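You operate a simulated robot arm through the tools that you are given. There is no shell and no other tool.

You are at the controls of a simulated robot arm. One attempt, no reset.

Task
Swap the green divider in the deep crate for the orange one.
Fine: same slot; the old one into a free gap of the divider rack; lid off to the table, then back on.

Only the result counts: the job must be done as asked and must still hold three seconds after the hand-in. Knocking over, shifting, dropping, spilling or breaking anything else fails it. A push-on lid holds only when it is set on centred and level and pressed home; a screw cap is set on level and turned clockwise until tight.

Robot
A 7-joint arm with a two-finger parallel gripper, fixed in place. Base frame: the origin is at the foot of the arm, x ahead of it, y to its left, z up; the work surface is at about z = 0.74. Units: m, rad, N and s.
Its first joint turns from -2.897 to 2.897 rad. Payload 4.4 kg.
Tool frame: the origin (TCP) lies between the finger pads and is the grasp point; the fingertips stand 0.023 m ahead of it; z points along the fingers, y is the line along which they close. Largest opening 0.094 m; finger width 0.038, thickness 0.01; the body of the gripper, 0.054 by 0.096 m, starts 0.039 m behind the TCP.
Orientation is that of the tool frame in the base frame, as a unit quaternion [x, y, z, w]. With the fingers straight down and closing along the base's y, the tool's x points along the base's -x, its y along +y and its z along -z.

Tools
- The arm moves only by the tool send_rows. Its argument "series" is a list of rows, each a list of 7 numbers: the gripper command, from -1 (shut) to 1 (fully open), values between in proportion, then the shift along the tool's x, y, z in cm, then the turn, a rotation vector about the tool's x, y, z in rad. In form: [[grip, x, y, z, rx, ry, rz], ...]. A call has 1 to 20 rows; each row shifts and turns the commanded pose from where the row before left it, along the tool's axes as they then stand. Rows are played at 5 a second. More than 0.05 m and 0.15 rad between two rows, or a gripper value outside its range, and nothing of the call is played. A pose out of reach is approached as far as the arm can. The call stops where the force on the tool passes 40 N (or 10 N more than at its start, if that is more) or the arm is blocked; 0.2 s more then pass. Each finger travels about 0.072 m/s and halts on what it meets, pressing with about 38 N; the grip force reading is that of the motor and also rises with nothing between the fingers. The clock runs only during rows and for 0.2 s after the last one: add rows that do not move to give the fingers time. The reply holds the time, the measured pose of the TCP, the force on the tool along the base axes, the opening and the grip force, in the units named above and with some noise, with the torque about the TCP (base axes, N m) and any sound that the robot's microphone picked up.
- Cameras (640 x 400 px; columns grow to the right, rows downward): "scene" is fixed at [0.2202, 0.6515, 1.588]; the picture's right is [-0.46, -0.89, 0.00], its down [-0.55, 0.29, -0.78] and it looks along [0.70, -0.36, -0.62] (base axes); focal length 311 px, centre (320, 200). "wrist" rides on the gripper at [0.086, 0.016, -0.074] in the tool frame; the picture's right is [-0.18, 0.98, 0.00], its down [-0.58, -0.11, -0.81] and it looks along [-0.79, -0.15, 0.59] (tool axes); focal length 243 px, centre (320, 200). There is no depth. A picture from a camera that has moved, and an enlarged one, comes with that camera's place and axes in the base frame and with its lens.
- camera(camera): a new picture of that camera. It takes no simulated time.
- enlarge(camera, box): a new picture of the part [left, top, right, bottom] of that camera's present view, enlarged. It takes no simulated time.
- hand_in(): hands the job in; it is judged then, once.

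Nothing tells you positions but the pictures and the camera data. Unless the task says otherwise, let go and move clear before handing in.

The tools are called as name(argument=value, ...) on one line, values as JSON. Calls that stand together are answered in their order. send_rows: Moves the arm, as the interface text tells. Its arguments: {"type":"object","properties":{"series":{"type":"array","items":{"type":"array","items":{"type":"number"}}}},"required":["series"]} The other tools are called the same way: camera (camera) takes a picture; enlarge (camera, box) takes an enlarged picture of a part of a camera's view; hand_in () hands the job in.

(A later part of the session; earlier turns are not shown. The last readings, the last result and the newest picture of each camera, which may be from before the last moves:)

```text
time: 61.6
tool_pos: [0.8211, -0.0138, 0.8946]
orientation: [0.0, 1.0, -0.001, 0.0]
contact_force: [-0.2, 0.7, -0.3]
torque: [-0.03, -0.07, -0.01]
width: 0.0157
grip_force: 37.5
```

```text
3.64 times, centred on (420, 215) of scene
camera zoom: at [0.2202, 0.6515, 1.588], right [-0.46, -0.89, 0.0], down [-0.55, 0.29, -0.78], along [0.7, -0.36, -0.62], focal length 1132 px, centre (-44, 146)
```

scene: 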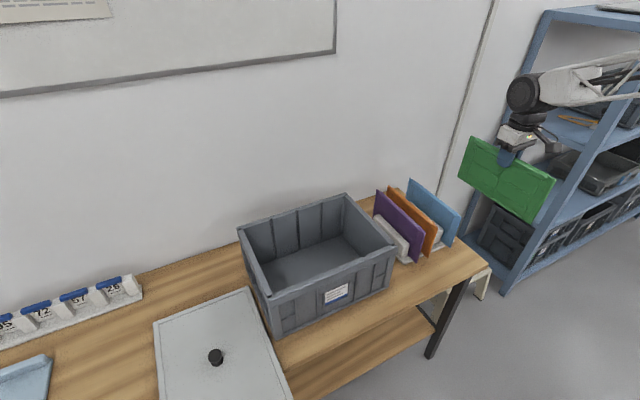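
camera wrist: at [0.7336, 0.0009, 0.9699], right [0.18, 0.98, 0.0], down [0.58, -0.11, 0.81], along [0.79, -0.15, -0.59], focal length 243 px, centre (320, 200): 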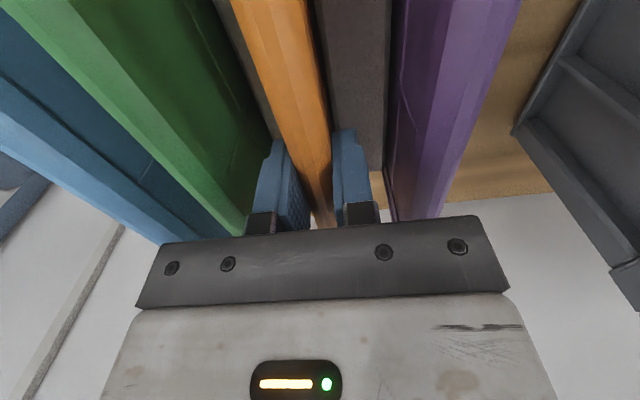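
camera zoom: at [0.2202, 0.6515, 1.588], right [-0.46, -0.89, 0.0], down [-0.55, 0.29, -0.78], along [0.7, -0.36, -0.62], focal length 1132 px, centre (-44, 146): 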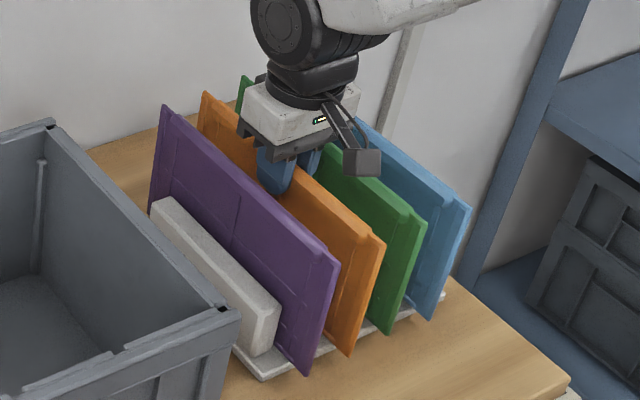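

Orange gripped with negligible side force. I'll take the same zoom as I had for green in hand, to compare how the bar sits in the grip.

enlarge(camera="wrist", box=[220, 0, 340, 80])

enlarge(camera="wrist", box=[240, 120, 390, 235])

```text
5.00 times, centred on (280, 40) of wrist
camera zoom: at [0.7336, 0.0009, 0.9699], right [0.18, 0.98, 0.0], down [0.58, -0.11, 0.81], along [0.79, -0.15, -0.59], focal length 1213 px, centre (520, 1000)
```

zoom: 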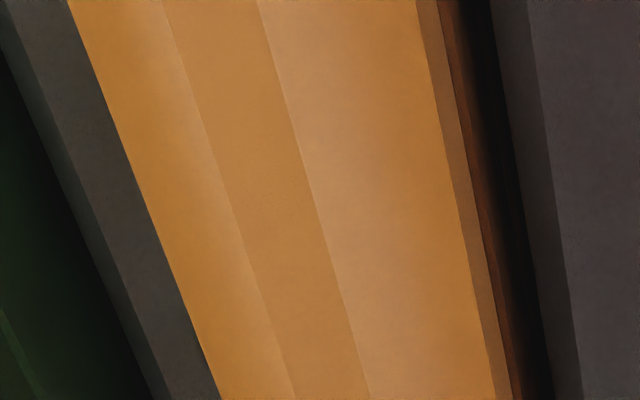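

```text
3.48 times, centred on (315, 178) of wrist
camera zoom: at [0.7336, 0.0009, 0.9699], right [0.18, 0.98, 0.0], down [0.58, -0.11, 0.81], along [0.79, -0.15, -0.59], focal length 844 px, centre (337, 278)
```

zoom: 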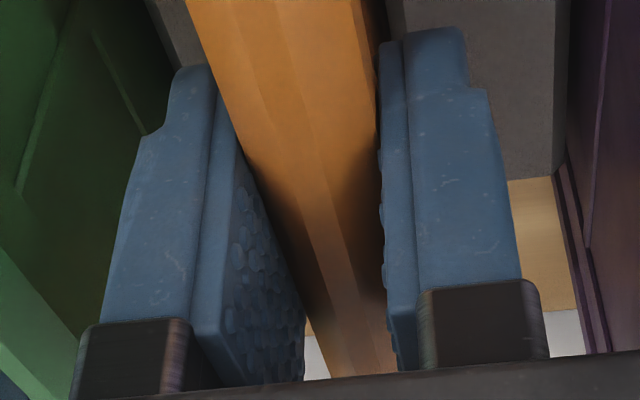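

Orange sits in the grip just as green did. Lifting it slowly out of the rack.

send_rows(series=[[-1, 0, 0, -0.5, 0, 0, 0], [-1, 0, 0, -0.5, 0, 0, 0], [-1, 0, 0, -1.0, 0, 0, 0], [-1, 0, 0, -1.0, 0, 0, 0], [-1, 0, 0, 0, 0, 0, 0]])

enlarge(camera="scene", box=[360, 150, 480, 270])

```text
time: 62.8
tool_pos: [0.8204, -0.0158, 0.9247]
orientation: [0.0, 1.0, -0.001, 0.001]
contact_force: [-0.2, -0.5, -1.4]
torque: [0.01, -0.02, 0.01]
width: 0.0156
grip_force: 38.4
```

```text
3.33 times, centred on (420, 210) of scene
camera zoom: at [0.2202, 0.6515, 1.588], right [-0.46, -0.89, 0.0], down [-0.55, 0.29, -0.78], along [0.7, -0.36, -0.62], focal length 1037 px, centre (-13, 167)
```

zoom: 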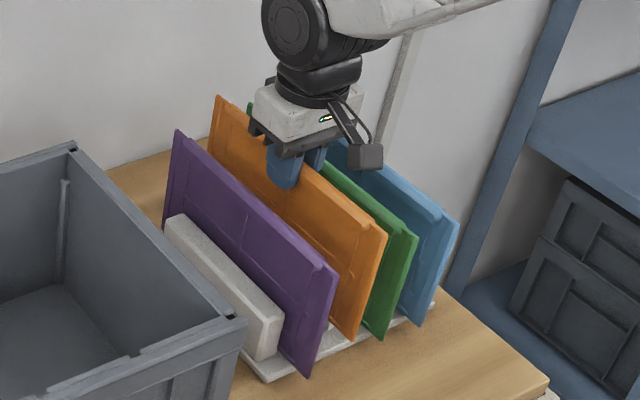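

Orange is coming up cleanly. Continue to the carrying height.

send_rows(series=[[-1, 0, 0, -1.77, 0, 0, 0], [-1, 0, 0, -2.0, 0, 0, 0], [-1, 0, 0, -2.0, 0, 0, 0], [-1, 0, 0, -2.0, 0, 0, 0], [-1, 0, 0, -2.0, 0, 0, 0], [-1, 0, 0, -2.0, 0, 0, 0], [-1, 0, 0, -2.0, 0, 0, 0], [-1, 0, 0, -2.5, 0, 0, 0], [-1, 0, 0, -2.5, 0, 0, 0], [-1, 0, 0, -2.5, 0, 0, 0], [-1, 0, 0, -2.5, 0, 0, 0], [-1, 0, 0, 0, 0, 0, 0]])

enlarge(camera="scene", box=[350, 110, 490, 270])

```text
time: 65.4
tool_pos: [0.8197, -0.0126, 1.1634]
orientation: [0.0, 1.0, 0.0, 0.001]
contact_force: [0.8, 1.1, -1.5]
torque: [-0.02, 0.01, 0.02]
width: 0.0154
grip_force: 37.1
```

```text
2.50 times, centred on (420, 190) of scene
camera zoom: at [0.2202, 0.6515, 1.588], right [-0.46, -0.89, 0.0], down [-0.55, 0.29, -0.78], along [0.7, -0.36, -0.62], focal length 778 px, centre (70, 225)
```

zoom: 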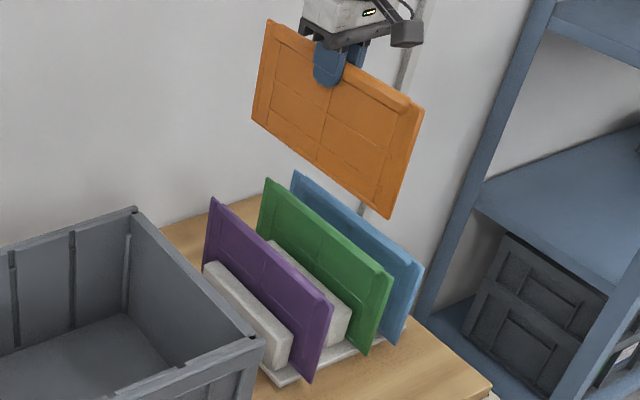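

Orange is clear. I'll carry it over the crate to the exact pose where green hung, and compare the scene picture with the green one.

send_rows(series=[[-1, 0.2344, 4.281, 0, 0, 0, 0], [-1, 0.2344, 4.281, 0, 0, 0, 0], [-1, 0.2344, 4.281, 0, 0, 0, 0], [-1, 0.2344, 4.281, 0, 0, 0, 0], [-1, 0.2344, 4.281, 0, 0, 0, 0], [-1, 0.2344, 4.281, 0, 0, 0, 0], [-1, 0.2344, 4.281, 0, 0, 0, 0], [-1, 0.2344, 4.281, 0, 0, 0, 0], [-1, 0.2344, 4.281, 0, 0, 0, 0], [-1, 0, 0, 0, 0, 0, 0], [-1, 0, 0, 0, 0, 0, 0]])

enlarge(camera="scene", box=[260, 130, 400, 270])

camera(camera="wrist")

```text
time: 67.8
tool_pos: [0.8015, 0.37, 1.165]
orientation: [0.0, 1.0, 0.0, 0.0]
contact_force: [0.8, -0.1, -1.1]
torque: [0.02, 0.01, -0.02]
width: 0.0153
grip_force: 37.8
```

```text
2.86 times, centred on (330, 200) of scene
camera zoom: at [0.2202, 0.6515, 1.588], right [-0.46, -0.89, 0.0], down [-0.55, 0.29, -0.78], along [0.7, -0.36, -0.62], focal length 889 px, centre (291, 200)
```

zoom: 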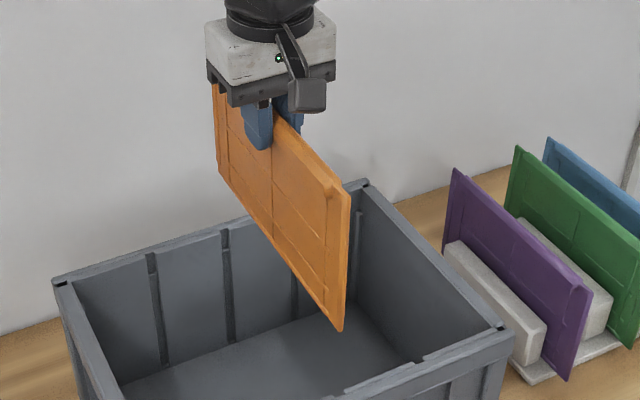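

```text
taken
camera wrist: at [0.7141, 0.3857, 1.2389], right [0.18, 0.98, 0.0], down [0.58, -0.11, 0.81], along [0.79, -0.15, -0.59], focal length 243 px, centre (320, 200)
```

wrist: 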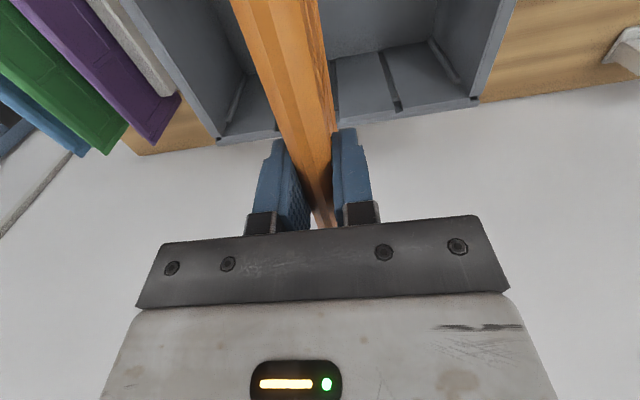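

Orange hangs within ~1–1.5 mm of green's former pose (slightly toward −x). I'll shift +1 mm in x and lower to just above the rim for a check.

send_rows(series=[[-1, -0.1, 0, 1.5, 0, 0, 0], [-1, 0, 0, 2.0, 0, 0, 0], [-1, 0, 0, 2.0, 0, 0, 0], [-1, 0, 0, 1.0, 0, 0, 0], [-1, 0, 0, 0, 0, 0, 0], [-1, 0, 0, 0, 0, 0, 0]])

enlarge(camera="scene", box=[280, 190, 360, 290])

enlarge(camera="wrist", box=[220, 0, 420, 160])

```text
time: 69.2
tool_pos: [0.8019, 0.3703, 1.0975]
orientation: [-0.001, 1.0, 0.0, 0.0]
contact_force: [0.4, 0.0, -1.6]
torque: [0.01, -0.03, 0.0]
width: 0.0154
grip_force: 38.0
```

```text
4.00 times, centred on (320, 240) of scene
camera zoom: at [0.2202, 0.6515, 1.588], right [-0.46, -0.89, 0.0], down [-0.55, 0.29, -0.78], along [0.7, -0.36, -0.62], focal length 1245 px, centre (320, 40)
```

zoom: 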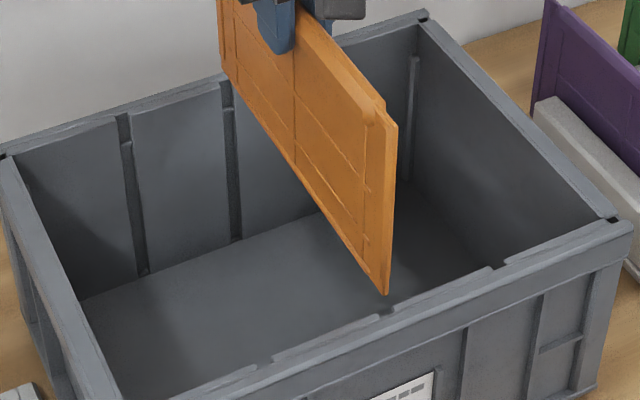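

```text
2.50 times, centred on (320, 80) of wrist
camera zoom: at [0.7143, 0.3857, 1.172], right [0.18, 0.98, 0.0], down [0.58, -0.11, 0.81], along [0.79, -0.15, -0.59], focal length 606 px, centre (320, 500)
```

zoom: 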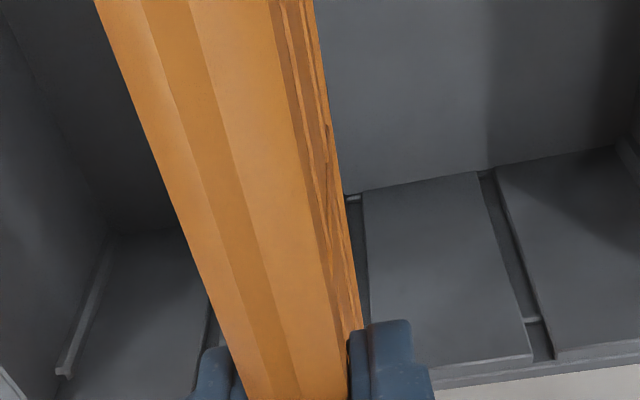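

The plate's near corner is lined up with the middle notch in the near rim. I'll lower it slowly into the slot.

send_rows(series=[[-1, 0, 0, 0.5, 0, 0, 0], [-1, 0, 0, 0.5, 0, 0, 0], [-1, 0, 0, 0.4, 0, 0, 0], [-1, 0, 0, 0.4, 0, 0, 0], [-1, 0, 0, 0, 0, 0, 0]])

enlarge(camera="scene", box=[310, 230, 370, 280])

enlarge(camera="scene", box=[270, 190, 350, 250])

```text
time: 70.4
tool_pos: [0.7999, 0.3712, 1.0779]
orientation: [0.0, 1.0, 0.001, 0.0]
contact_force: [-0.2, -0.5, -0.9]
torque: [0.03, -0.01, -0.02]
width: 0.0152
grip_force: 37.4
```

```text
8.00 times, centred on (340, 255) of scene
camera zoom: at [0.2202, 0.6515, 1.588], right [-0.46, -0.89, 0.0], down [-0.55, 0.29, -0.78], along [0.7, -0.36, -0.62], focal length 2490 px, centre (160, -240)
```

zoom: 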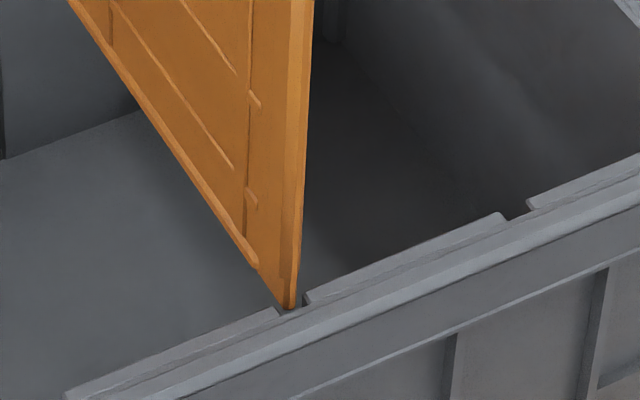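

```text
6.67 times, centred on (310, 220) of scene
camera zoom: at [0.2202, 0.6515, 1.588], right [-0.46, -0.89, 0.0], down [-0.55, 0.29, -0.78], along [0.7, -0.36, -0.62], focal length 2075 px, centre (387, 67)
```

zoom: 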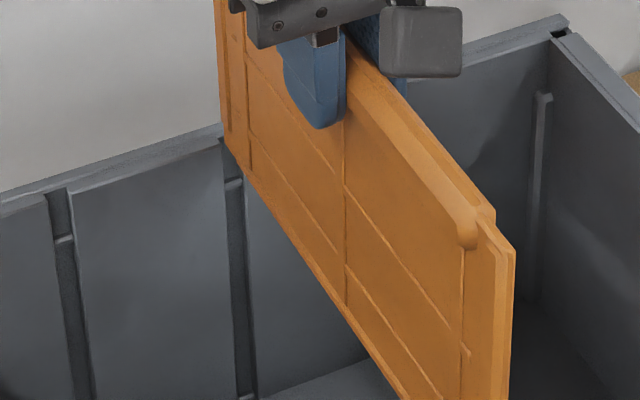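

Both ends line up with the middle slot. Continue down in small steps, watching force.

send_rows(series=[[-1, 0, 0, 0.4, 0, 0, 0], [-1, 0, 0, 0.4, 0, 0, 0], [-1, 0, 0, 0.4, 0, 0, 0], [-1, 0, 0, 0.4, 0, 0, 0], [-1, 0, 0, 0, 0, 0, 0]])

enlarge(camera="scene", box=[310, 230, 370, 280])

enlarge(camera="scene", box=[270, 190, 350, 250])

```text
time: 71.6
tool_pos: [0.8001, 0.3705, 1.0631]
orientation: [0.0, 1.0, 0.001, 0.0]
contact_force: [0.5, 0.2, -0.4]
torque: [-0.02, -0.01, -0.02]
width: 0.0157
grip_force: 38.1
```

```text
8.00 times, centred on (340, 255) of scene
camera zoom: at [0.2202, 0.6515, 1.588], right [-0.46, -0.89, 0.0], down [-0.55, 0.29, -0.78], along [0.7, -0.36, -0.62], focal length 2490 px, centre (160, -240)
```

zoom: 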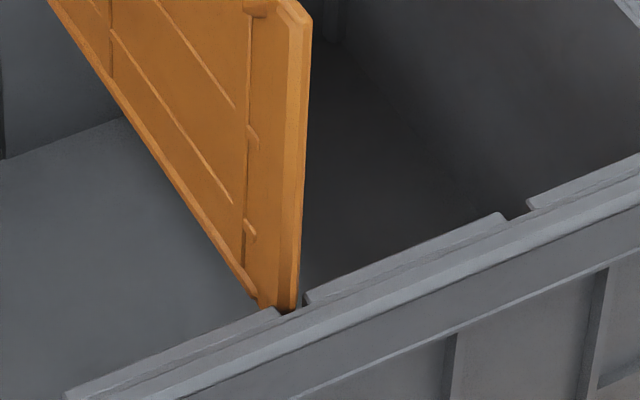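

```text
6.67 times, centred on (310, 220) of scene
camera zoom: at [0.2202, 0.6515, 1.588], right [-0.46, -0.89, 0.0], down [-0.55, 0.29, -0.78], along [0.7, -0.36, -0.62], focal length 2075 px, centre (387, 67)
```

zoom: 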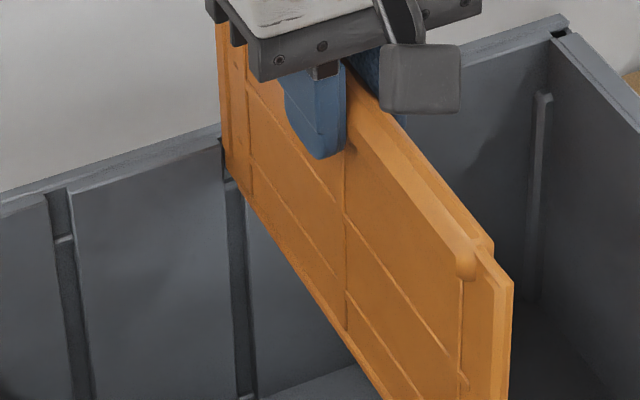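

Sliding in freely. Continuing.

send_rows(series=[[-1, 0, 0, 0.4, 0, 0, 0], [-1, 0, 0, 0.4, 0, 0, 0], [-1, 0, 0, 0.4, 0, 0, 0], [-1, 0, 0, 0.4, 0, 0, 0], [-1, 0, 0, 0.4, 0, 0, 0], [-1, 0, 0, 0, 0, 0, 0]])

enlarge(camera="scene", box=[270, 190, 370, 280])

```text
time: 73.0
tool_pos: [0.8001, 0.3702, 1.0427]
orientation: [0.0, 1.0, 0.0, 0.0]
contact_force: [-0.6, -1.0, -0.9]
torque: [-0.03, 0.0, 0.04]
width: 0.0154
grip_force: 38.0
```

```text
4.44 times, centred on (320, 235) of scene
camera zoom: at [0.2202, 0.6515, 1.588], right [-0.46, -0.89, 0.0], down [-0.55, 0.29, -0.78], along [0.7, -0.36, -0.62], focal length 1383 px, centre (320, 44)
```

zoom: 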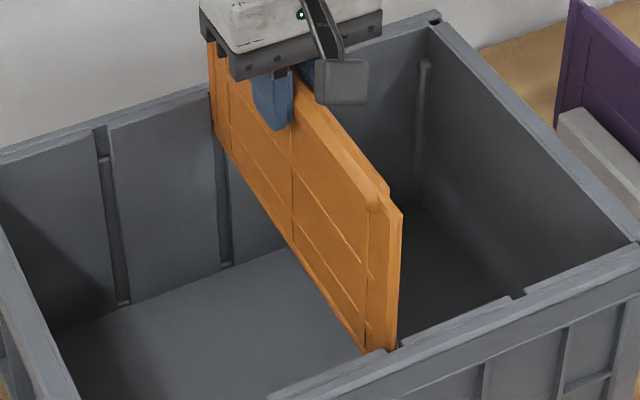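

It's in both grooves with no force. Going on at 1 cm per step.

send_rows(series=[[-1, 0, 0, 0.7, 0, 0, 0], [-1, 0, 0, 0.7, 0, 0, 0], [-1, 0, 0, 0.8, 0, 0, 0], [-1, 0, 0, 0.8, 0, 0, 0], [-1, 0, 0, 1.0, 0, 0, 0], [-1, 0, 0, 1.0, 0, 0, 0], [-1, 0, 0, 1.0, 0, 0, 0], [-1, 0, 0, 1.0, 0, 0, 0], [-1, 0, 0, 1.0, 0, 0, 0], [-1, 0, 0, 1.0, 0, 0, 0], [-1, 0, 0, 1.0, 0, 0, 0], [-1, 0, 0, 1.0, 0, 0, 0], [-1, 0, 0, 1.0, 0, 0, 0], [-1, 0, 0, 0, 0, 0, 0]])

enlarge(camera="scene", box=[270, 180, 370, 280])

```text
time: 76.0
tool_pos: [0.802, 0.3712, 0.9222]
orientation: [0.0, 1.0, -0.001, 0.0]
contact_force: [-0.8, 0.4, -1.9]
torque: [-0.02, 0.0, 0.0]
width: 0.0154
grip_force: 38.6
```

```text
4.00 times, centred on (320, 230) of scene
camera zoom: at [0.2202, 0.6515, 1.588], right [-0.46, -0.89, 0.0], down [-0.55, 0.29, -0.78], along [0.7, -0.36, -0.62], focal length 1245 px, centre (320, 80)
```

zoom: 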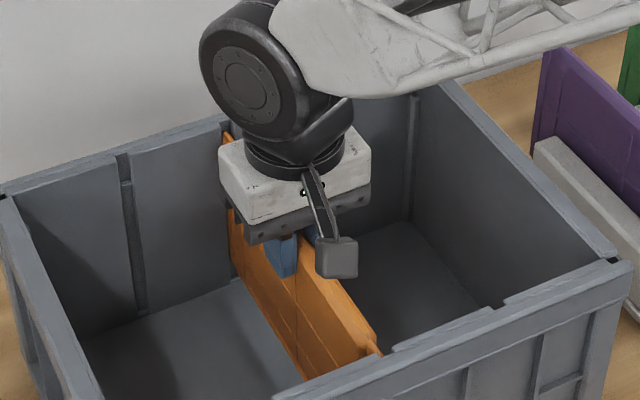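

Nearly there; final 2.5 cm in small steps until seated.

send_rows(series=[[-1, 0, 0, 0.5, 0, 0, 0], [-1, 0, 0, 0.5, 0, 0, 0], [-1, 0, 0, 0.5, 0, 0, 0], [-1, 0, 0, 0.4, 0, 0, 0], [-1, 0, 0, 0.3, 0, 0, 0], [-1, 0, 0, 0, 0, 0, 0]])

```text
time: 77.4
tool_pos: [0.8017, 0.3718, 0.9002]
orientation: [0.0, 1.0, 0.0, 0.0]
contact_force: [0.4, -0.1, -1.2]
torque: [0.03, 0.02, -0.01]
width: 0.0155
grip_force: 37.8
```

send_rows(series=[[-1, 0, 0, 0.2, 0, 0, 0], [-1, 0, 0, 0.2, 0, 0, 0], [-1, 0, 0, 0, 0, 0, 0]])

```text
time: 78.2
tool_pos: [0.8011, 0.3708, 0.897]
orientation: [-0.001, 1.0, 0.0, 0.0]
contact_force: [0.6, 0.0, 1.3]
torque: [-0.03, 0.28, 0.02]
width: 0.0155
grip_force: 38.3
```

Contact begins right at the expected seat height. One small press to confirm.

send_rows(series=[[-1, 0, 0, 0.15, 0, 0, 0], [-1, 0, 0, 0, 0, 0, 0]])

enlarge(camera="scene", box=[270, 190, 370, 280])

```text
time: 78.8
tool_pos: [0.8017, 0.3709, 0.8971]
orientation: [0.001, 1.0, -0.001, 0.001]
contact_force: [-6.4, -0.4, 21.2]
torque: [-0.04, 0.69, 0.02]
width: 0.0153
grip_force: 37.7
```

```text
4.44 times, centred on (320, 235) of scene
camera zoom: at [0.2202, 0.6515, 1.588], right [-0.46, -0.89, 0.0], down [-0.55, 0.29, -0.78], along [0.7, -0.36, -0.62], focal length 1383 px, centre (320, 44)
```

zoom: 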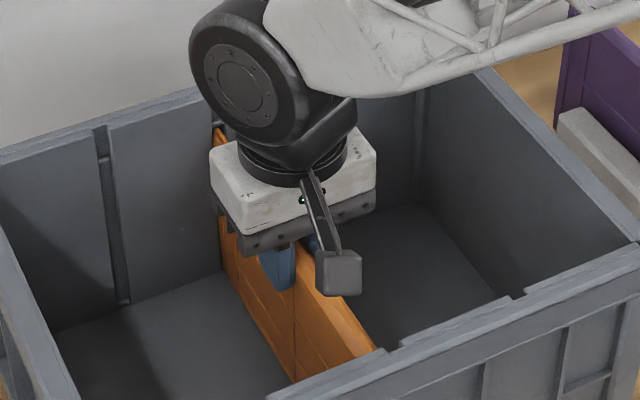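

Seated (21 N upward). I'll relieve the pressure and release.

send_rows(series=[[-1, 0, 0, -0.15, 0, 0, 0], [-0.3, 0, 0, 0, 0, 0, 0], [-0.3, 0, 0, 0, 0, 0, 0], [-0.3, 0, 0, 0, 0, 0, 0]])

camera(camera="wrist")

```text
time: 79.8
tool_pos: [0.7998, 0.3706, 0.8974]
orientation: [0.0, 1.0, 0.0, 0.001]
contact_force: [0.3, -0.2, -0.3]
torque: [0.02, 0.0, 0.03]
width: 0.0328
grip_force: 0.1
```

```text
taken
camera wrist: at [0.7136, 0.3863, 0.9718], right [0.18, 0.98, 0.0], down [0.58, -0.11, 0.81], along [0.79, -0.15, -0.59], focal length 243 px, centre (320, 200)
```

wrist: 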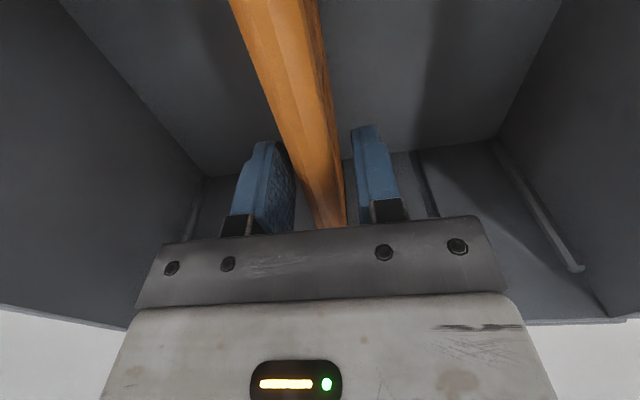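

Released and standing straight. I'll raise straight up and compare with the earlier view of green in the same slot.

send_rows(series=[[-0.3, 0, 0, -1.0, 0, 0, 0], [-0.3, 0, 0, -2.0, 0, 0, 0], [-0.3, 0, 0, -3.0, 0, 0, 0], [-0.3, 0, 0, -3.0, 0, 0, 0], [0.3, 0, 0, -3.0, 0, 0, 0], [1, 0, 0, -3.0, 0, 0, 0], [1, 0, 0, -4.0, 0, 0, 0], [1, 0, 0, 0, 0, 0, 0], [1, 0, 0, 0, 0, 0, 0]])

enlarge(camera="wrist", box=[300, 60, 380, 180])

enlarge(camera="scene", box=[290, 200, 350, 280])

camera(camera="scene")

```text
time: 81.8
tool_pos: [0.8002, 0.3721, 1.0882]
orientation: [0.0, 1.0, 0.001, -0.001]
contact_force: [0.8, -1.0, 0.0]
torque: [0.01, -0.05, 0.02]
width: 0.0939
grip_force: 0.1
```

```text
3.33 times, centred on (340, 120) of wrist
camera zoom: at [0.713, 0.3877, 1.1635], right [0.18, 0.98, 0.0], down [0.58, -0.11, 0.81], along [0.79, -0.15, -0.59], focal length 809 px, centre (253, 467)
```

zoom: 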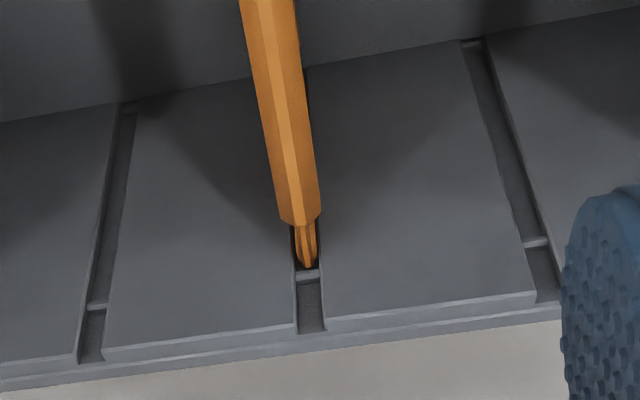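

```text
5.00 times, centred on (320, 240) of scene
camera zoom: at [0.2202, 0.6515, 1.588], right [-0.46, -0.89, 0.0], down [-0.55, 0.29, -0.78], along [0.7, -0.36, -0.62], focal length 1556 px, centre (320, 0)
```

zoom: 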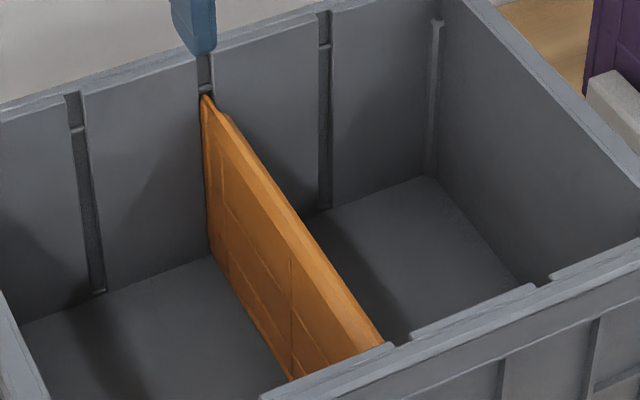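

```text
taken
```

scene: 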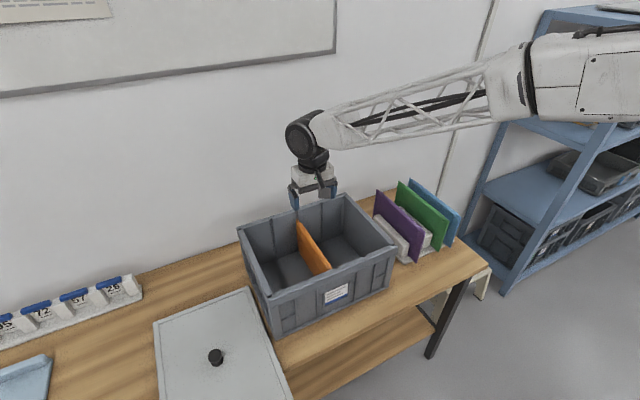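

Orange sits exactly where green was, and green is in the rack. Now I go back for the lid: rise, move above it, and turn the gripper.

send_rows(series=[[0.5, 0, 0, -4.0, 0, 0, 0], [0.5, 0, 0, -4.0, 0, 0, 0], [0.5, 0, 0, -4.0, 0, 0, 0], [0.5, 1.398, 3.824, 0, 0, 0, 0], [0.5, 1.398, 3.824, 0, 0, 0, 0], [0.5, 1.398, 3.824, 0, 0, 0, 0], [0.5, 1.398, 3.824, 0, 0, 0, 0], [0.5, 1.398, 3.824, 0, 0, 0, 0], [0.5, 1.398, 3.824, 0, 0, 0, 0], [0.5, 1.398, 3.824, 0, 0, 0, 0], [0.5, 1.398, 3.824, 0, 0, 0, 0], [0.5, 1.398, 3.824, 0, 0, 0, 0], [0.5, 0, 0, 0, 0, 0, 0]])

send_rows(series=[[0.5, 0, 0, 0, 0, 0, -0.1428], [0.5, 0, 0, 0, 0, 0, -0.1428], [0.5, 0, 0, 0, 0, 0, -0.1428], [0.5, 0, 0, 0, 0, 0, -0.1428], [0.5, 0, 0, 0, 0, 0, -0.1428], [0.5, 0, 0, 0, 0, 0, -0.1428], [0.5, 0, 0, 0, 0, 0, -0.1428], [0.5, 0, 0, 0, 0, 0, -0.1428], [0.5, 0, 0, 0, 0, 0, -0.1428], [0.5, 0, 0, 0, 0, 0, -0.1428], [0.5, 0, 0, 0, 0, 0, -0.1428], [0.5, 0, 0, 0, 0, 0, 0], [0.5, 0, 0, 0, 0, 0, 0]])

camera(camera="wrist")

camera(camera="scene")

```text
time: 84.6
tool_pos: [0.6751, 0.7152, 1.2079]
orientation: [0.0, 1.0, 0.001, 0.001]
contact_force: [0.7, 0.3, 0.4]
torque: [-0.01, -0.04, 0.01]
width: 0.0705
grip_force: 0.0
```

```text
time: 87.4
tool_pos: [0.6742, 0.7141, 1.2068]
orientation: [-0.707, 0.707, 0.0, 0.0]
contact_force: [0.0, -0.2, -0.5]
torque: [0.03, 0.02, 0.03]
width: 0.0703
grip_force: 0.0
```

```text
taken
camera wrist: at [0.6583, 0.6272, 1.2826], right [-0.98, 0.18, 0.0], down [0.11, 0.58, 0.81], along [0.15, 0.79, -0.59], focal length 243 px, centre (320, 200)
```

wrist: 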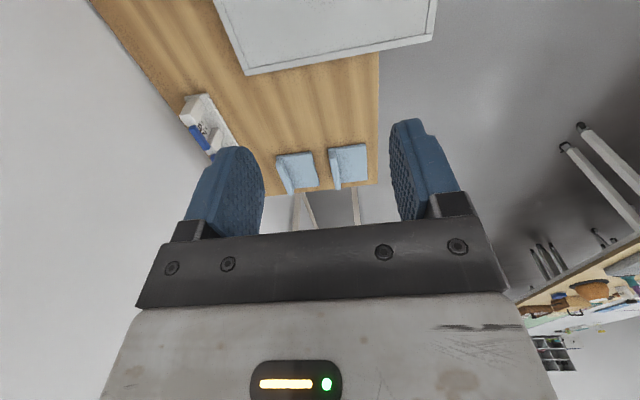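

```text
taken
```

scene: 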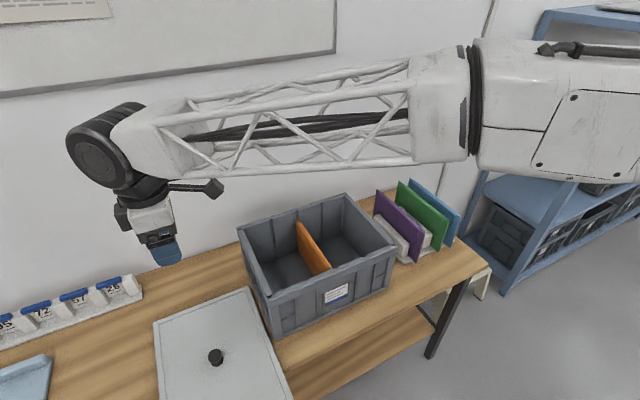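

I'll descend to the height I left at after releasing the lid and check the knob is centred.

send_rows(series=[[0.5, 0, 0, 4.0, 0, 0, 0], [0.5, 0, 0, 4.0, 0, 0, 0], [0.5, 0, 0, 4.0, 0, 0, 0], [0.5, 0, 0, 4.0, 0, 0, 0], [0.5, 0, 0, 4.0, 0, 0, 0], [0.5, 0, 0, 4.0, 0, 0, 0], [0.5, 0, 0, 4.0, 0, 0, 0], [0.5, 0, 0, 4.0, 0, 0, 0], [0.5, 0, 0, 0, 0, 0, 0], [0.5, 0, 0, 0, 0, 0, 0]])

camera(camera="wrist")

camera(camera="scene")

```text
time: 89.6
tool_pos: [0.677, 0.7144, 0.8881]
orientation: [-0.707, 0.707, 0.0, 0.0]
contact_force: [0.3, -0.5, 0.2]
torque: [-0.02, 0.0, 0.01]
width: 0.0704
grip_force: 0.0
```

```text
taken
camera wrist: at [0.6601, 0.6274, 0.9634], right [-0.98, 0.18, 0.0], down [0.11, 0.58, 0.81], along [0.15, 0.79, -0.59], focal length 243 px, centre (320, 200)
```

wrist: 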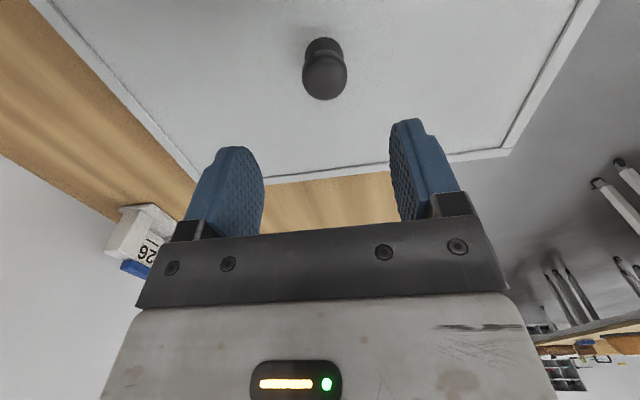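

```text
taken
```

scene: 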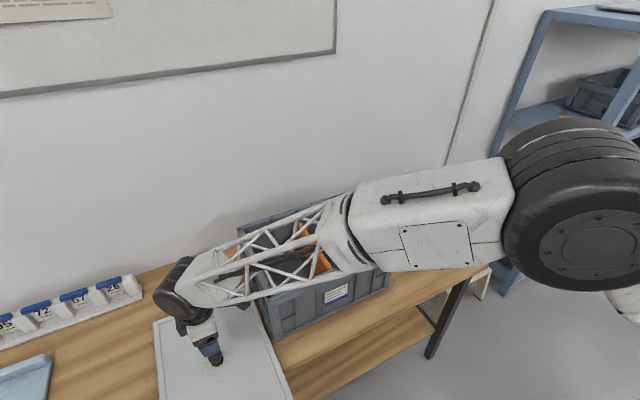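

The knob appears about 3 mm off toward −x relative to the fingers, so I'll correct that and descend to the grip height.

send_rows(series=[[0.5, 0, 0.25, 2.0, 0, 0, 0], [0.5, 0, 0, 2.5, 0, 0, 0], [0.5, 0, 0, 2.5, 0, 0, 0], [0.5, 0, 0, 2.0, 0, 0, 0], [0.5, 0, 0, 0, 0, 0, 0], [0.5, 0, 0, 0, 0, 0, 0]])

camera(camera="wrist")

```text
time: 91.0
tool_pos: [0.674, 0.7134, 0.7967]
orientation: [-0.707, 0.707, 0.0, 0.001]
contact_force: [-0.1, -0.8, 0.0]
torque: [-0.01, -0.01, 0.01]
width: 0.0704
grip_force: 0.2
```

```text
taken
camera wrist: at [0.6572, 0.6262, 0.8724], right [-0.98, 0.18, 0.0], down [0.11, 0.58, 0.81], along [0.15, 0.79, -0.59], focal length 243 px, centre (320, 200)
```

wrist: 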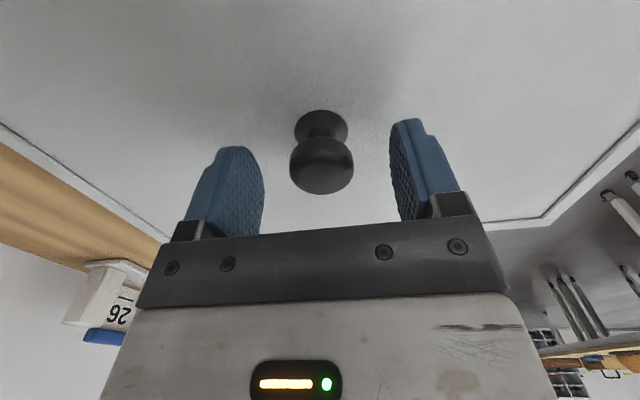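

Knob centred. Down the last centimetre and grip.

send_rows(series=[[0.5, 0, 0, 0.5, 0, 0, 0], [0.5, 0, 0, 0.4, 0, 0, 0], [0.5, 0, 0, 0, 0, 0, 0]])

camera(camera="wrist")

```text
time: 91.8
tool_pos: [0.6732, 0.7139, 0.7884]
orientation: [-0.707, 0.707, 0.001, 0.0]
contact_force: [-0.7, -1.1, 0.8]
torque: [0.04, 0.0, 0.01]
width: 0.0703
grip_force: 0.1
```

```text
taken
camera wrist: at [0.6565, 0.627, 0.8632], right [-0.98, 0.18, 0.0], down [0.11, 0.58, 0.81], along [0.15, 0.79, -0.59], focal length 243 px, centre (320, 200)
```

wrist: 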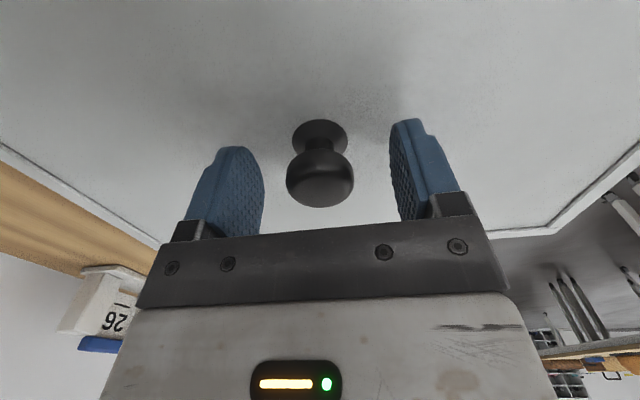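

The view matches the original grip. Closing on the knob.

send_rows(series=[[-1, 0, 0, 0, 0, 0, 0], [-1, 0, 0, 0, 0, 0, 0], [-1, 0, 0, 0, 0, 0, 0], [-1, 0, 0, 0, 0, 0, 0]])

enlarge(camera="wrist", box=[220, 90, 420, 230])

```text
time: 92.8
tool_pos: [0.6737, 0.7143, 0.7879]
orientation: [-0.707, 0.707, -0.001, 0.001]
contact_force: [0.4, 0.6, 1.6]
torque: [0.01, 0.21, 0.03]
width: 0.0333
grip_force: 37.8
```

```text
2.86 times, centred on (320, 160) of wrist
camera zoom: at [0.6565, 0.6269, 0.8633], right [-0.98, 0.18, 0.0], down [0.11, 0.58, 0.81], along [0.15, 0.79, -0.59], focal length 693 px, centre (320, 314)
```

zoom: 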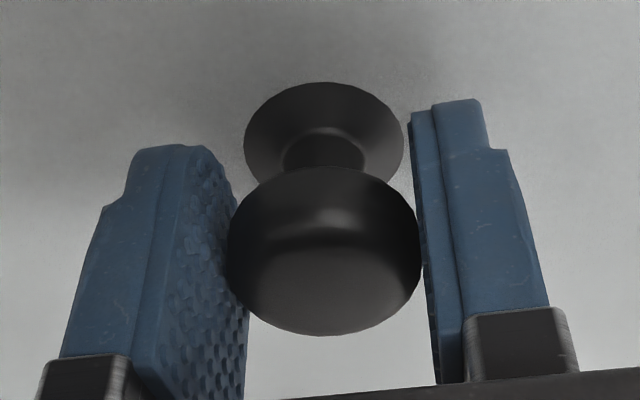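

Gripped. Lifting the lid straight up.

send_rows(series=[[-1, 0, 0, -0.5, 0, 0, 0], [-1, 0, 0, -1.0, 0, 0, 0], [-1, 0, 0, -1.7, 0, 0, 0], [-1, 0, 0, -2.0, 0, 0, 0], [-1, 0, 0, -3.0, 0, 0, 0], [-1, 0, 0, -3.0, 0, 0, 0], [-1, 0, 0, -3.0, 0, 0, 0], [-1, 0, 0, -3.0, 0, 0, 0], [-1, 0, 0, -3.0, 0, 0, 0], [-1, 0, 0, -3.0, 0, 0, 0], [-1, 0, 0, -3.0, 0, 0, 0], [-1, 0, 0, -3.0, 0, 0, 0], [-1, 0, 0, 0, 0, 0, 0], [-1, 0, 0, 0, 0, 0, 0]])

camera(camera="scene")

camera(camera="wrist")

```text
time: 95.8
tool_pos: [0.6714, 0.7129, 1.0789]
orientation: [-0.707, 0.707, 0.0, 0.0]
contact_force: [0.4, -0.2, -4.1]
torque: [0.01, 0.02, 0.02]
width: 0.0336
grip_force: 37.8
```

```text
taken
```

scene: 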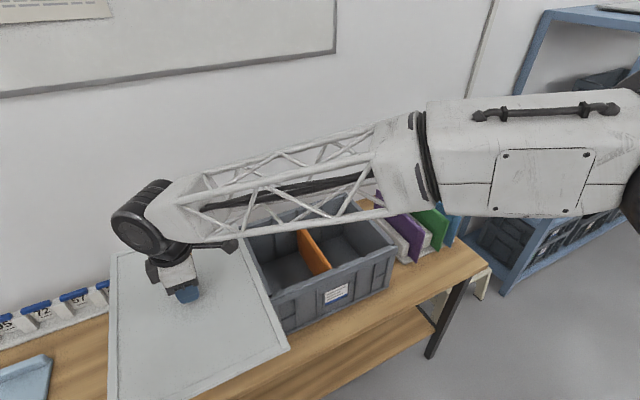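

```text
taken
camera wrist: at [0.6551, 0.6253, 1.155], right [-0.98, 0.18, 0.0], down [0.11, 0.58, 0.81], along [0.15, 0.79, -0.59], focal length 243 px, centre (320, 200)
```

wrist: 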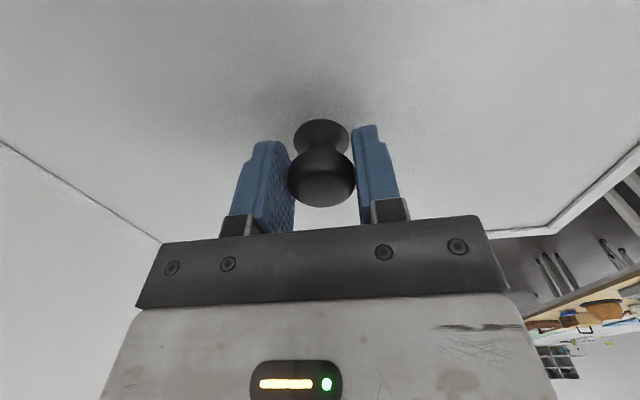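

Lid held the same way as before. Turning it back to its original orientation.

send_rows(series=[[-1, 0, 0, 0, 0, 0, 0.1428], [-1, 0, 0, 0, 0, 0, 0.1428], [-1, 0, 0, 0, 0, 0, 0.1428], [-1, 0, 0, 0, 0, 0, 0.1428], [-1, 0, 0, 0, 0, 0, 0.1428], [-1, 0, 0, 0, 0, 0, 0.1428], [-1, 0, 0, 0, 0, 0, 0.1428], [-1, 0, 0, 0, 0, 0, 0.1428], [-1, 0, 0, 0, 0, 0, 0.1428], [-1, 0, 0, 0, 0, 0, 0.1428], [-1, 0, 0, 0, 0, 0, 0.1428], [-1, 0, 0, 0, 0, 0, 0], [-1, 0, 0, 0, 0, 0, 0]])

camera(camera="wrist")

camera(camera="scene")

```text
time: 98.6
tool_pos: [0.6723, 0.7144, 1.0793]
orientation: [0.0, 1.0, 0.0, -0.001]
contact_force: [0.3, 0.7, -2.3]
torque: [-0.02, 0.02, -0.01]
width: 0.0333
grip_force: 38.0
```

```text
taken
camera wrist: at [0.5858, 0.7305, 1.1549], right [0.18, 0.98, 0.0], down [0.58, -0.11, 0.81], along [0.79, -0.15, -0.59], focal length 243 px, centre (320, 200)
```

wrist: 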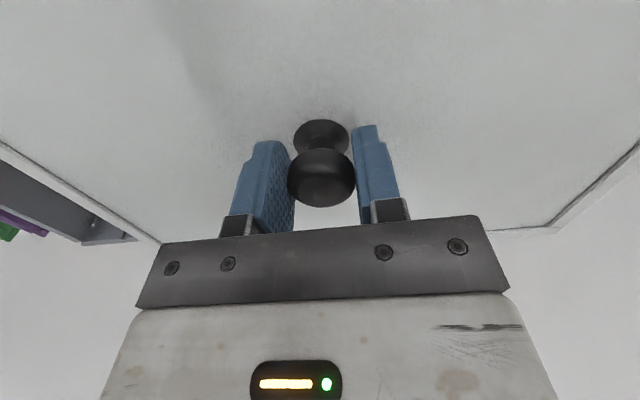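

```text
taken
```

scene: 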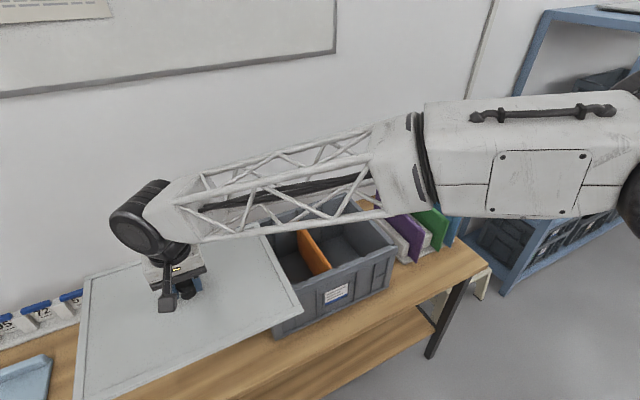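

Lid orientation restored. Moving it back over the crate.

send_rows(series=[[-1, -1.24, -3.44, 0, 0, 0, 0], [-1, -1.24, -3.44, 0, 0, 0, 0], [-1, -1.24, -3.44, 0, 0, 0, 0], [-1, -1.24, -3.44, 0, 0, 0, 0], [-1, -1.24, -3.44, 0, 0, 0, 0], [-1, -1.24, -3.44, 0, 0, 0, 0], [-1, -1.24, -3.44, 0, 0, 0, 0], [-1, -1.24, -3.44, 0, 0, 0, 0], [-1, -1.24, -3.44, 0, 0, 0, 0], [-1, -1.24, -3.44, 0, 0, 0, 0], [-1, 0, 0, 2.0, 0, 0, 0], [-1, 0, 0, 2.0, 0, 0, 0], [-1, 0, 0, 2.0, 0, 0, 0], [-1, 0, 0, 0, 0, 0, 0], [-1, 0, 0, 0, 0, 0, 0]])

camera(camera="scene")

enlarge(camera="scene", box=[220, 170, 420, 350])

camera(camera="wrist")

```text
time: 101.8
tool_pos: [0.7974, 0.3699, 1.0204]
orientation: [0.0, 1.0, 0.0, 0.0]
contact_force: [0.1, -0.2, -3.0]
torque: [-0.04, -0.01, 0.02]
width: 0.0334
grip_force: 38.0
```

```text
taken
```

scene: 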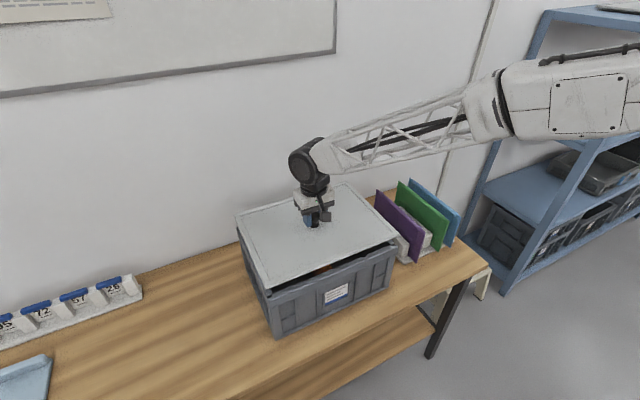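

```text
2.22 times, centred on (320, 260) of scene
camera zoom: at [0.2202, 0.6515, 1.588], right [-0.46, -0.89, 0.0], down [-0.55, 0.29, -0.78], along [0.7, -0.36, -0.62], focal length 692 px, centre (320, 67)
```

zoom: 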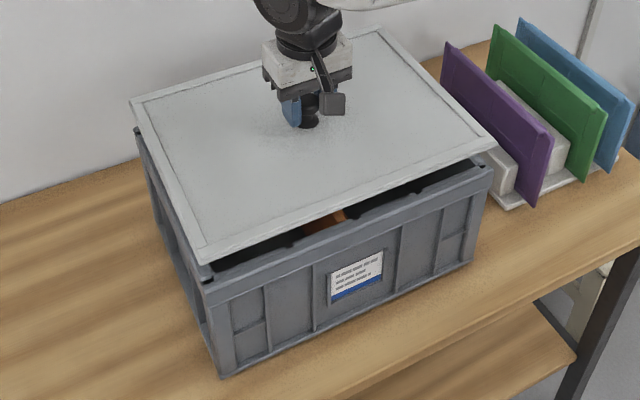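

```text
taken
camera wrist: at [0.7104, 0.3858, 1.0951], right [0.18, 0.98, 0.0], down [0.58, -0.11, 0.81], along [0.79, -0.15, -0.59], focal length 243 px, centre (320, 200)
```

wrist: 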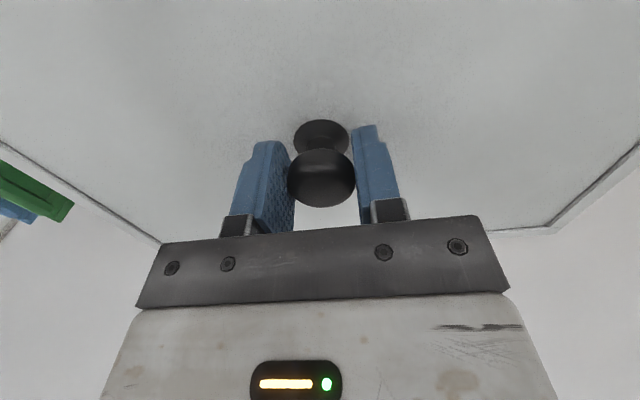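

The lid is over the crate with good alignment. I'll lower to ~2 cm above seat and check the edges closely.

send_rows(series=[[-1, 0, 0, 1.0, 0, 0, 0], [-1, 0, 0, 1.0, 0, 0, 0], [-1, 0, 0, 0, 0, 0, 0], [-1, 0, 0, 0, 0, 0, 0]])

enlarge(camera="scene", box=[230, 220, 300, 320])

enlarge(camera="scene", box=[340, 180, 410, 280])

enlarge(camera="scene", box=[220, 170, 420, 350])

```text
time: 102.8
tool_pos: [0.796, 0.3717, 1.0022]
orientation: [0.0, 1.0, 0.0, -0.001]
contact_force: [0.2, -0.1, -1.6]
torque: [0.03, 0.0, 0.01]
width: 0.0334
grip_force: 37.5
```

```text
4.00 times, centred on (265, 270) of scene
camera zoom: at [0.2202, 0.6515, 1.588], right [-0.46, -0.89, 0.0], down [-0.55, 0.29, -0.78], along [0.7, -0.36, -0.62], focal length 1245 px, centre (540, -80)
```

zoom: 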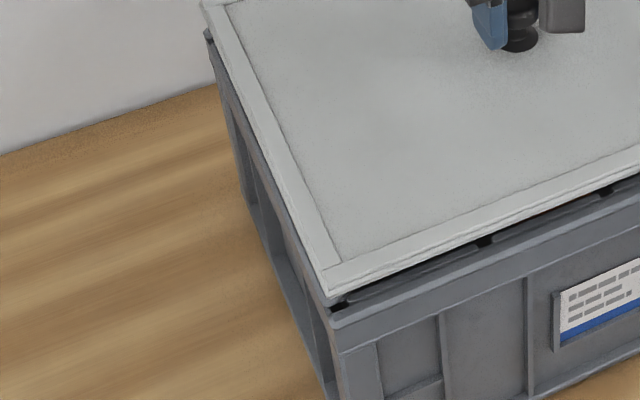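

```text
4.00 times, centred on (375, 230) of scene
camera zoom: at [0.2202, 0.6515, 1.588], right [-0.46, -0.89, 0.0], down [-0.55, 0.29, -0.78], along [0.7, -0.36, -0.62], focal length 1245 px, centre (100, 80)
```

zoom: 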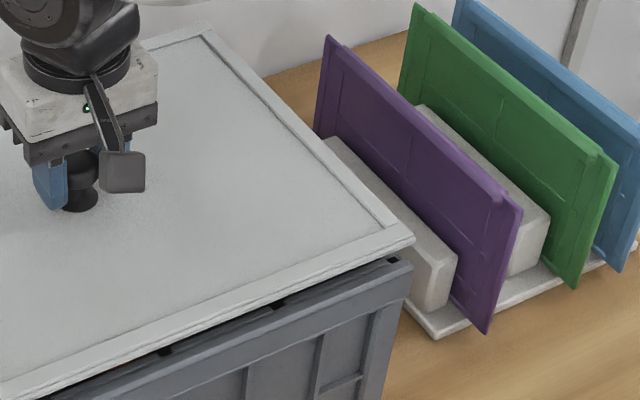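

```text
2.22 times, centred on (320, 260) of scene
camera zoom: at [0.2202, 0.6515, 1.588], right [-0.46, -0.89, 0.0], down [-0.55, 0.29, -0.78], along [0.7, -0.36, -0.62], focal length 692 px, centre (320, 67)
```

zoom: 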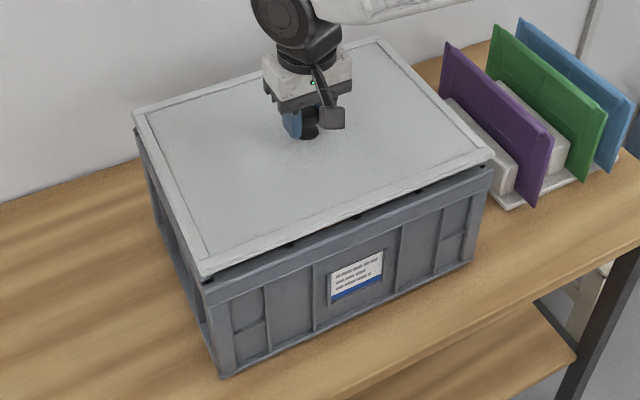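

Alignment at both front corners is symmetric. Lowering in small steps until the lid meets the rim.

send_rows(series=[[-1, 0, 0, 0.4, 0, 0, 0], [-1, 0, 0, 0.4, 0, 0, 0], [-1, 0, 0, 0.3, 0, 0, 0], [-1, 0, 0, 0, 0, 0, 0]])

enlarge(camera="scene", box=[220, 170, 420, 350])

```text
time: 103.8
tool_pos: [0.7961, 0.3711, 0.9901]
orientation: [-0.001, 1.0, -0.001, 0.0]
contact_force: [-0.2, 0.5, -2.5]
torque: [0.02, 0.02, 0.02]
width: 0.0333
grip_force: 37.8
```

```text
2.22 times, centred on (320, 260) of scene
camera zoom: at [0.2202, 0.6515, 1.588], right [-0.46, -0.89, 0.0], down [-0.55, 0.29, -0.78], along [0.7, -0.36, -0.62], focal length 692 px, centre (320, 67)
```

zoom: 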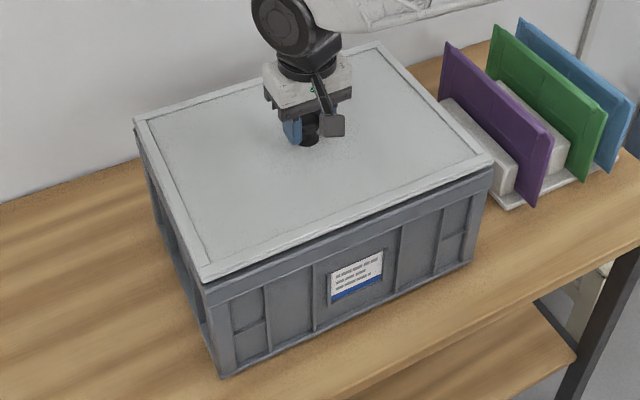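

send_rows(series=[[-1, 0, 0, 0.2, 0, 0, 0], [-1, 0, 0, 0.2, 0, 0, 0], [-1, 0, 0, 0.2, 0, 0, 0], [-1, 0, 0, 0, 0, 0, 0]])

```text
time: 104.8
tool_pos: [0.7957, 0.3698, 0.9837]
orientation: [0.0, 1.0, -0.001, -0.001]
contact_force: [0.4, -0.1, -2.5]
torque: [0.0, -0.02, -0.03]
width: 0.0334
grip_force: 38.1
```

send_rows(series=[[-1, 0, 0, 0.15, 0, 0, 0], [-1, 0, 0, 0.15, 0, 0, 0], [-1, 0, 0, 0, 0, 0, 0]])

enlarge(camera="scene", box=[220, 170, 420, 350])

```text
time: 105.6
tool_pos: [0.7966, 0.3714, 0.9804]
orientation: [0.0, 1.0, 0.0, 0.0]
contact_force: [0.5, -0.5, 2.1]
torque: [-0.25, 0.46, 0.01]
width: 0.0332
grip_force: 37.8
```

```text
2.22 times, centred on (320, 260) of scene
camera zoom: at [0.2202, 0.6515, 1.588], right [-0.46, -0.89, 0.0], down [-0.55, 0.29, -0.78], along [0.7, -0.36, -0.62], focal length 692 px, centre (320, 67)
```

zoom: 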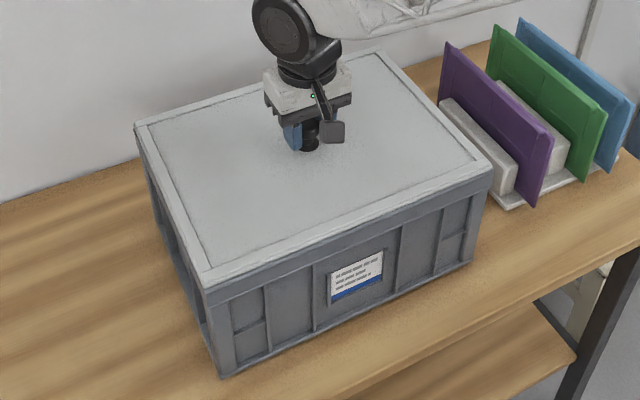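

The lid now matches the original picture and is just touching (2 N). I'll press it home firmly.

send_rows(series=[[-1, 0, 0, 0.1, 0, 0, 0], [-1, 0, 0, 0.1, 0, 0, 0], [-1, 0, 0, 0, 0, 0, 0]])

```text
time: 106.4
tool_pos: [0.7958, 0.3709, 0.9802]
orientation: [0.0, 1.0, 0.001, 0.002]
contact_force: [-5.4, -2.2, 29.4]
torque: [-0.22, -0.16, -0.04]
width: 0.0335
grip_force: 37.8
```

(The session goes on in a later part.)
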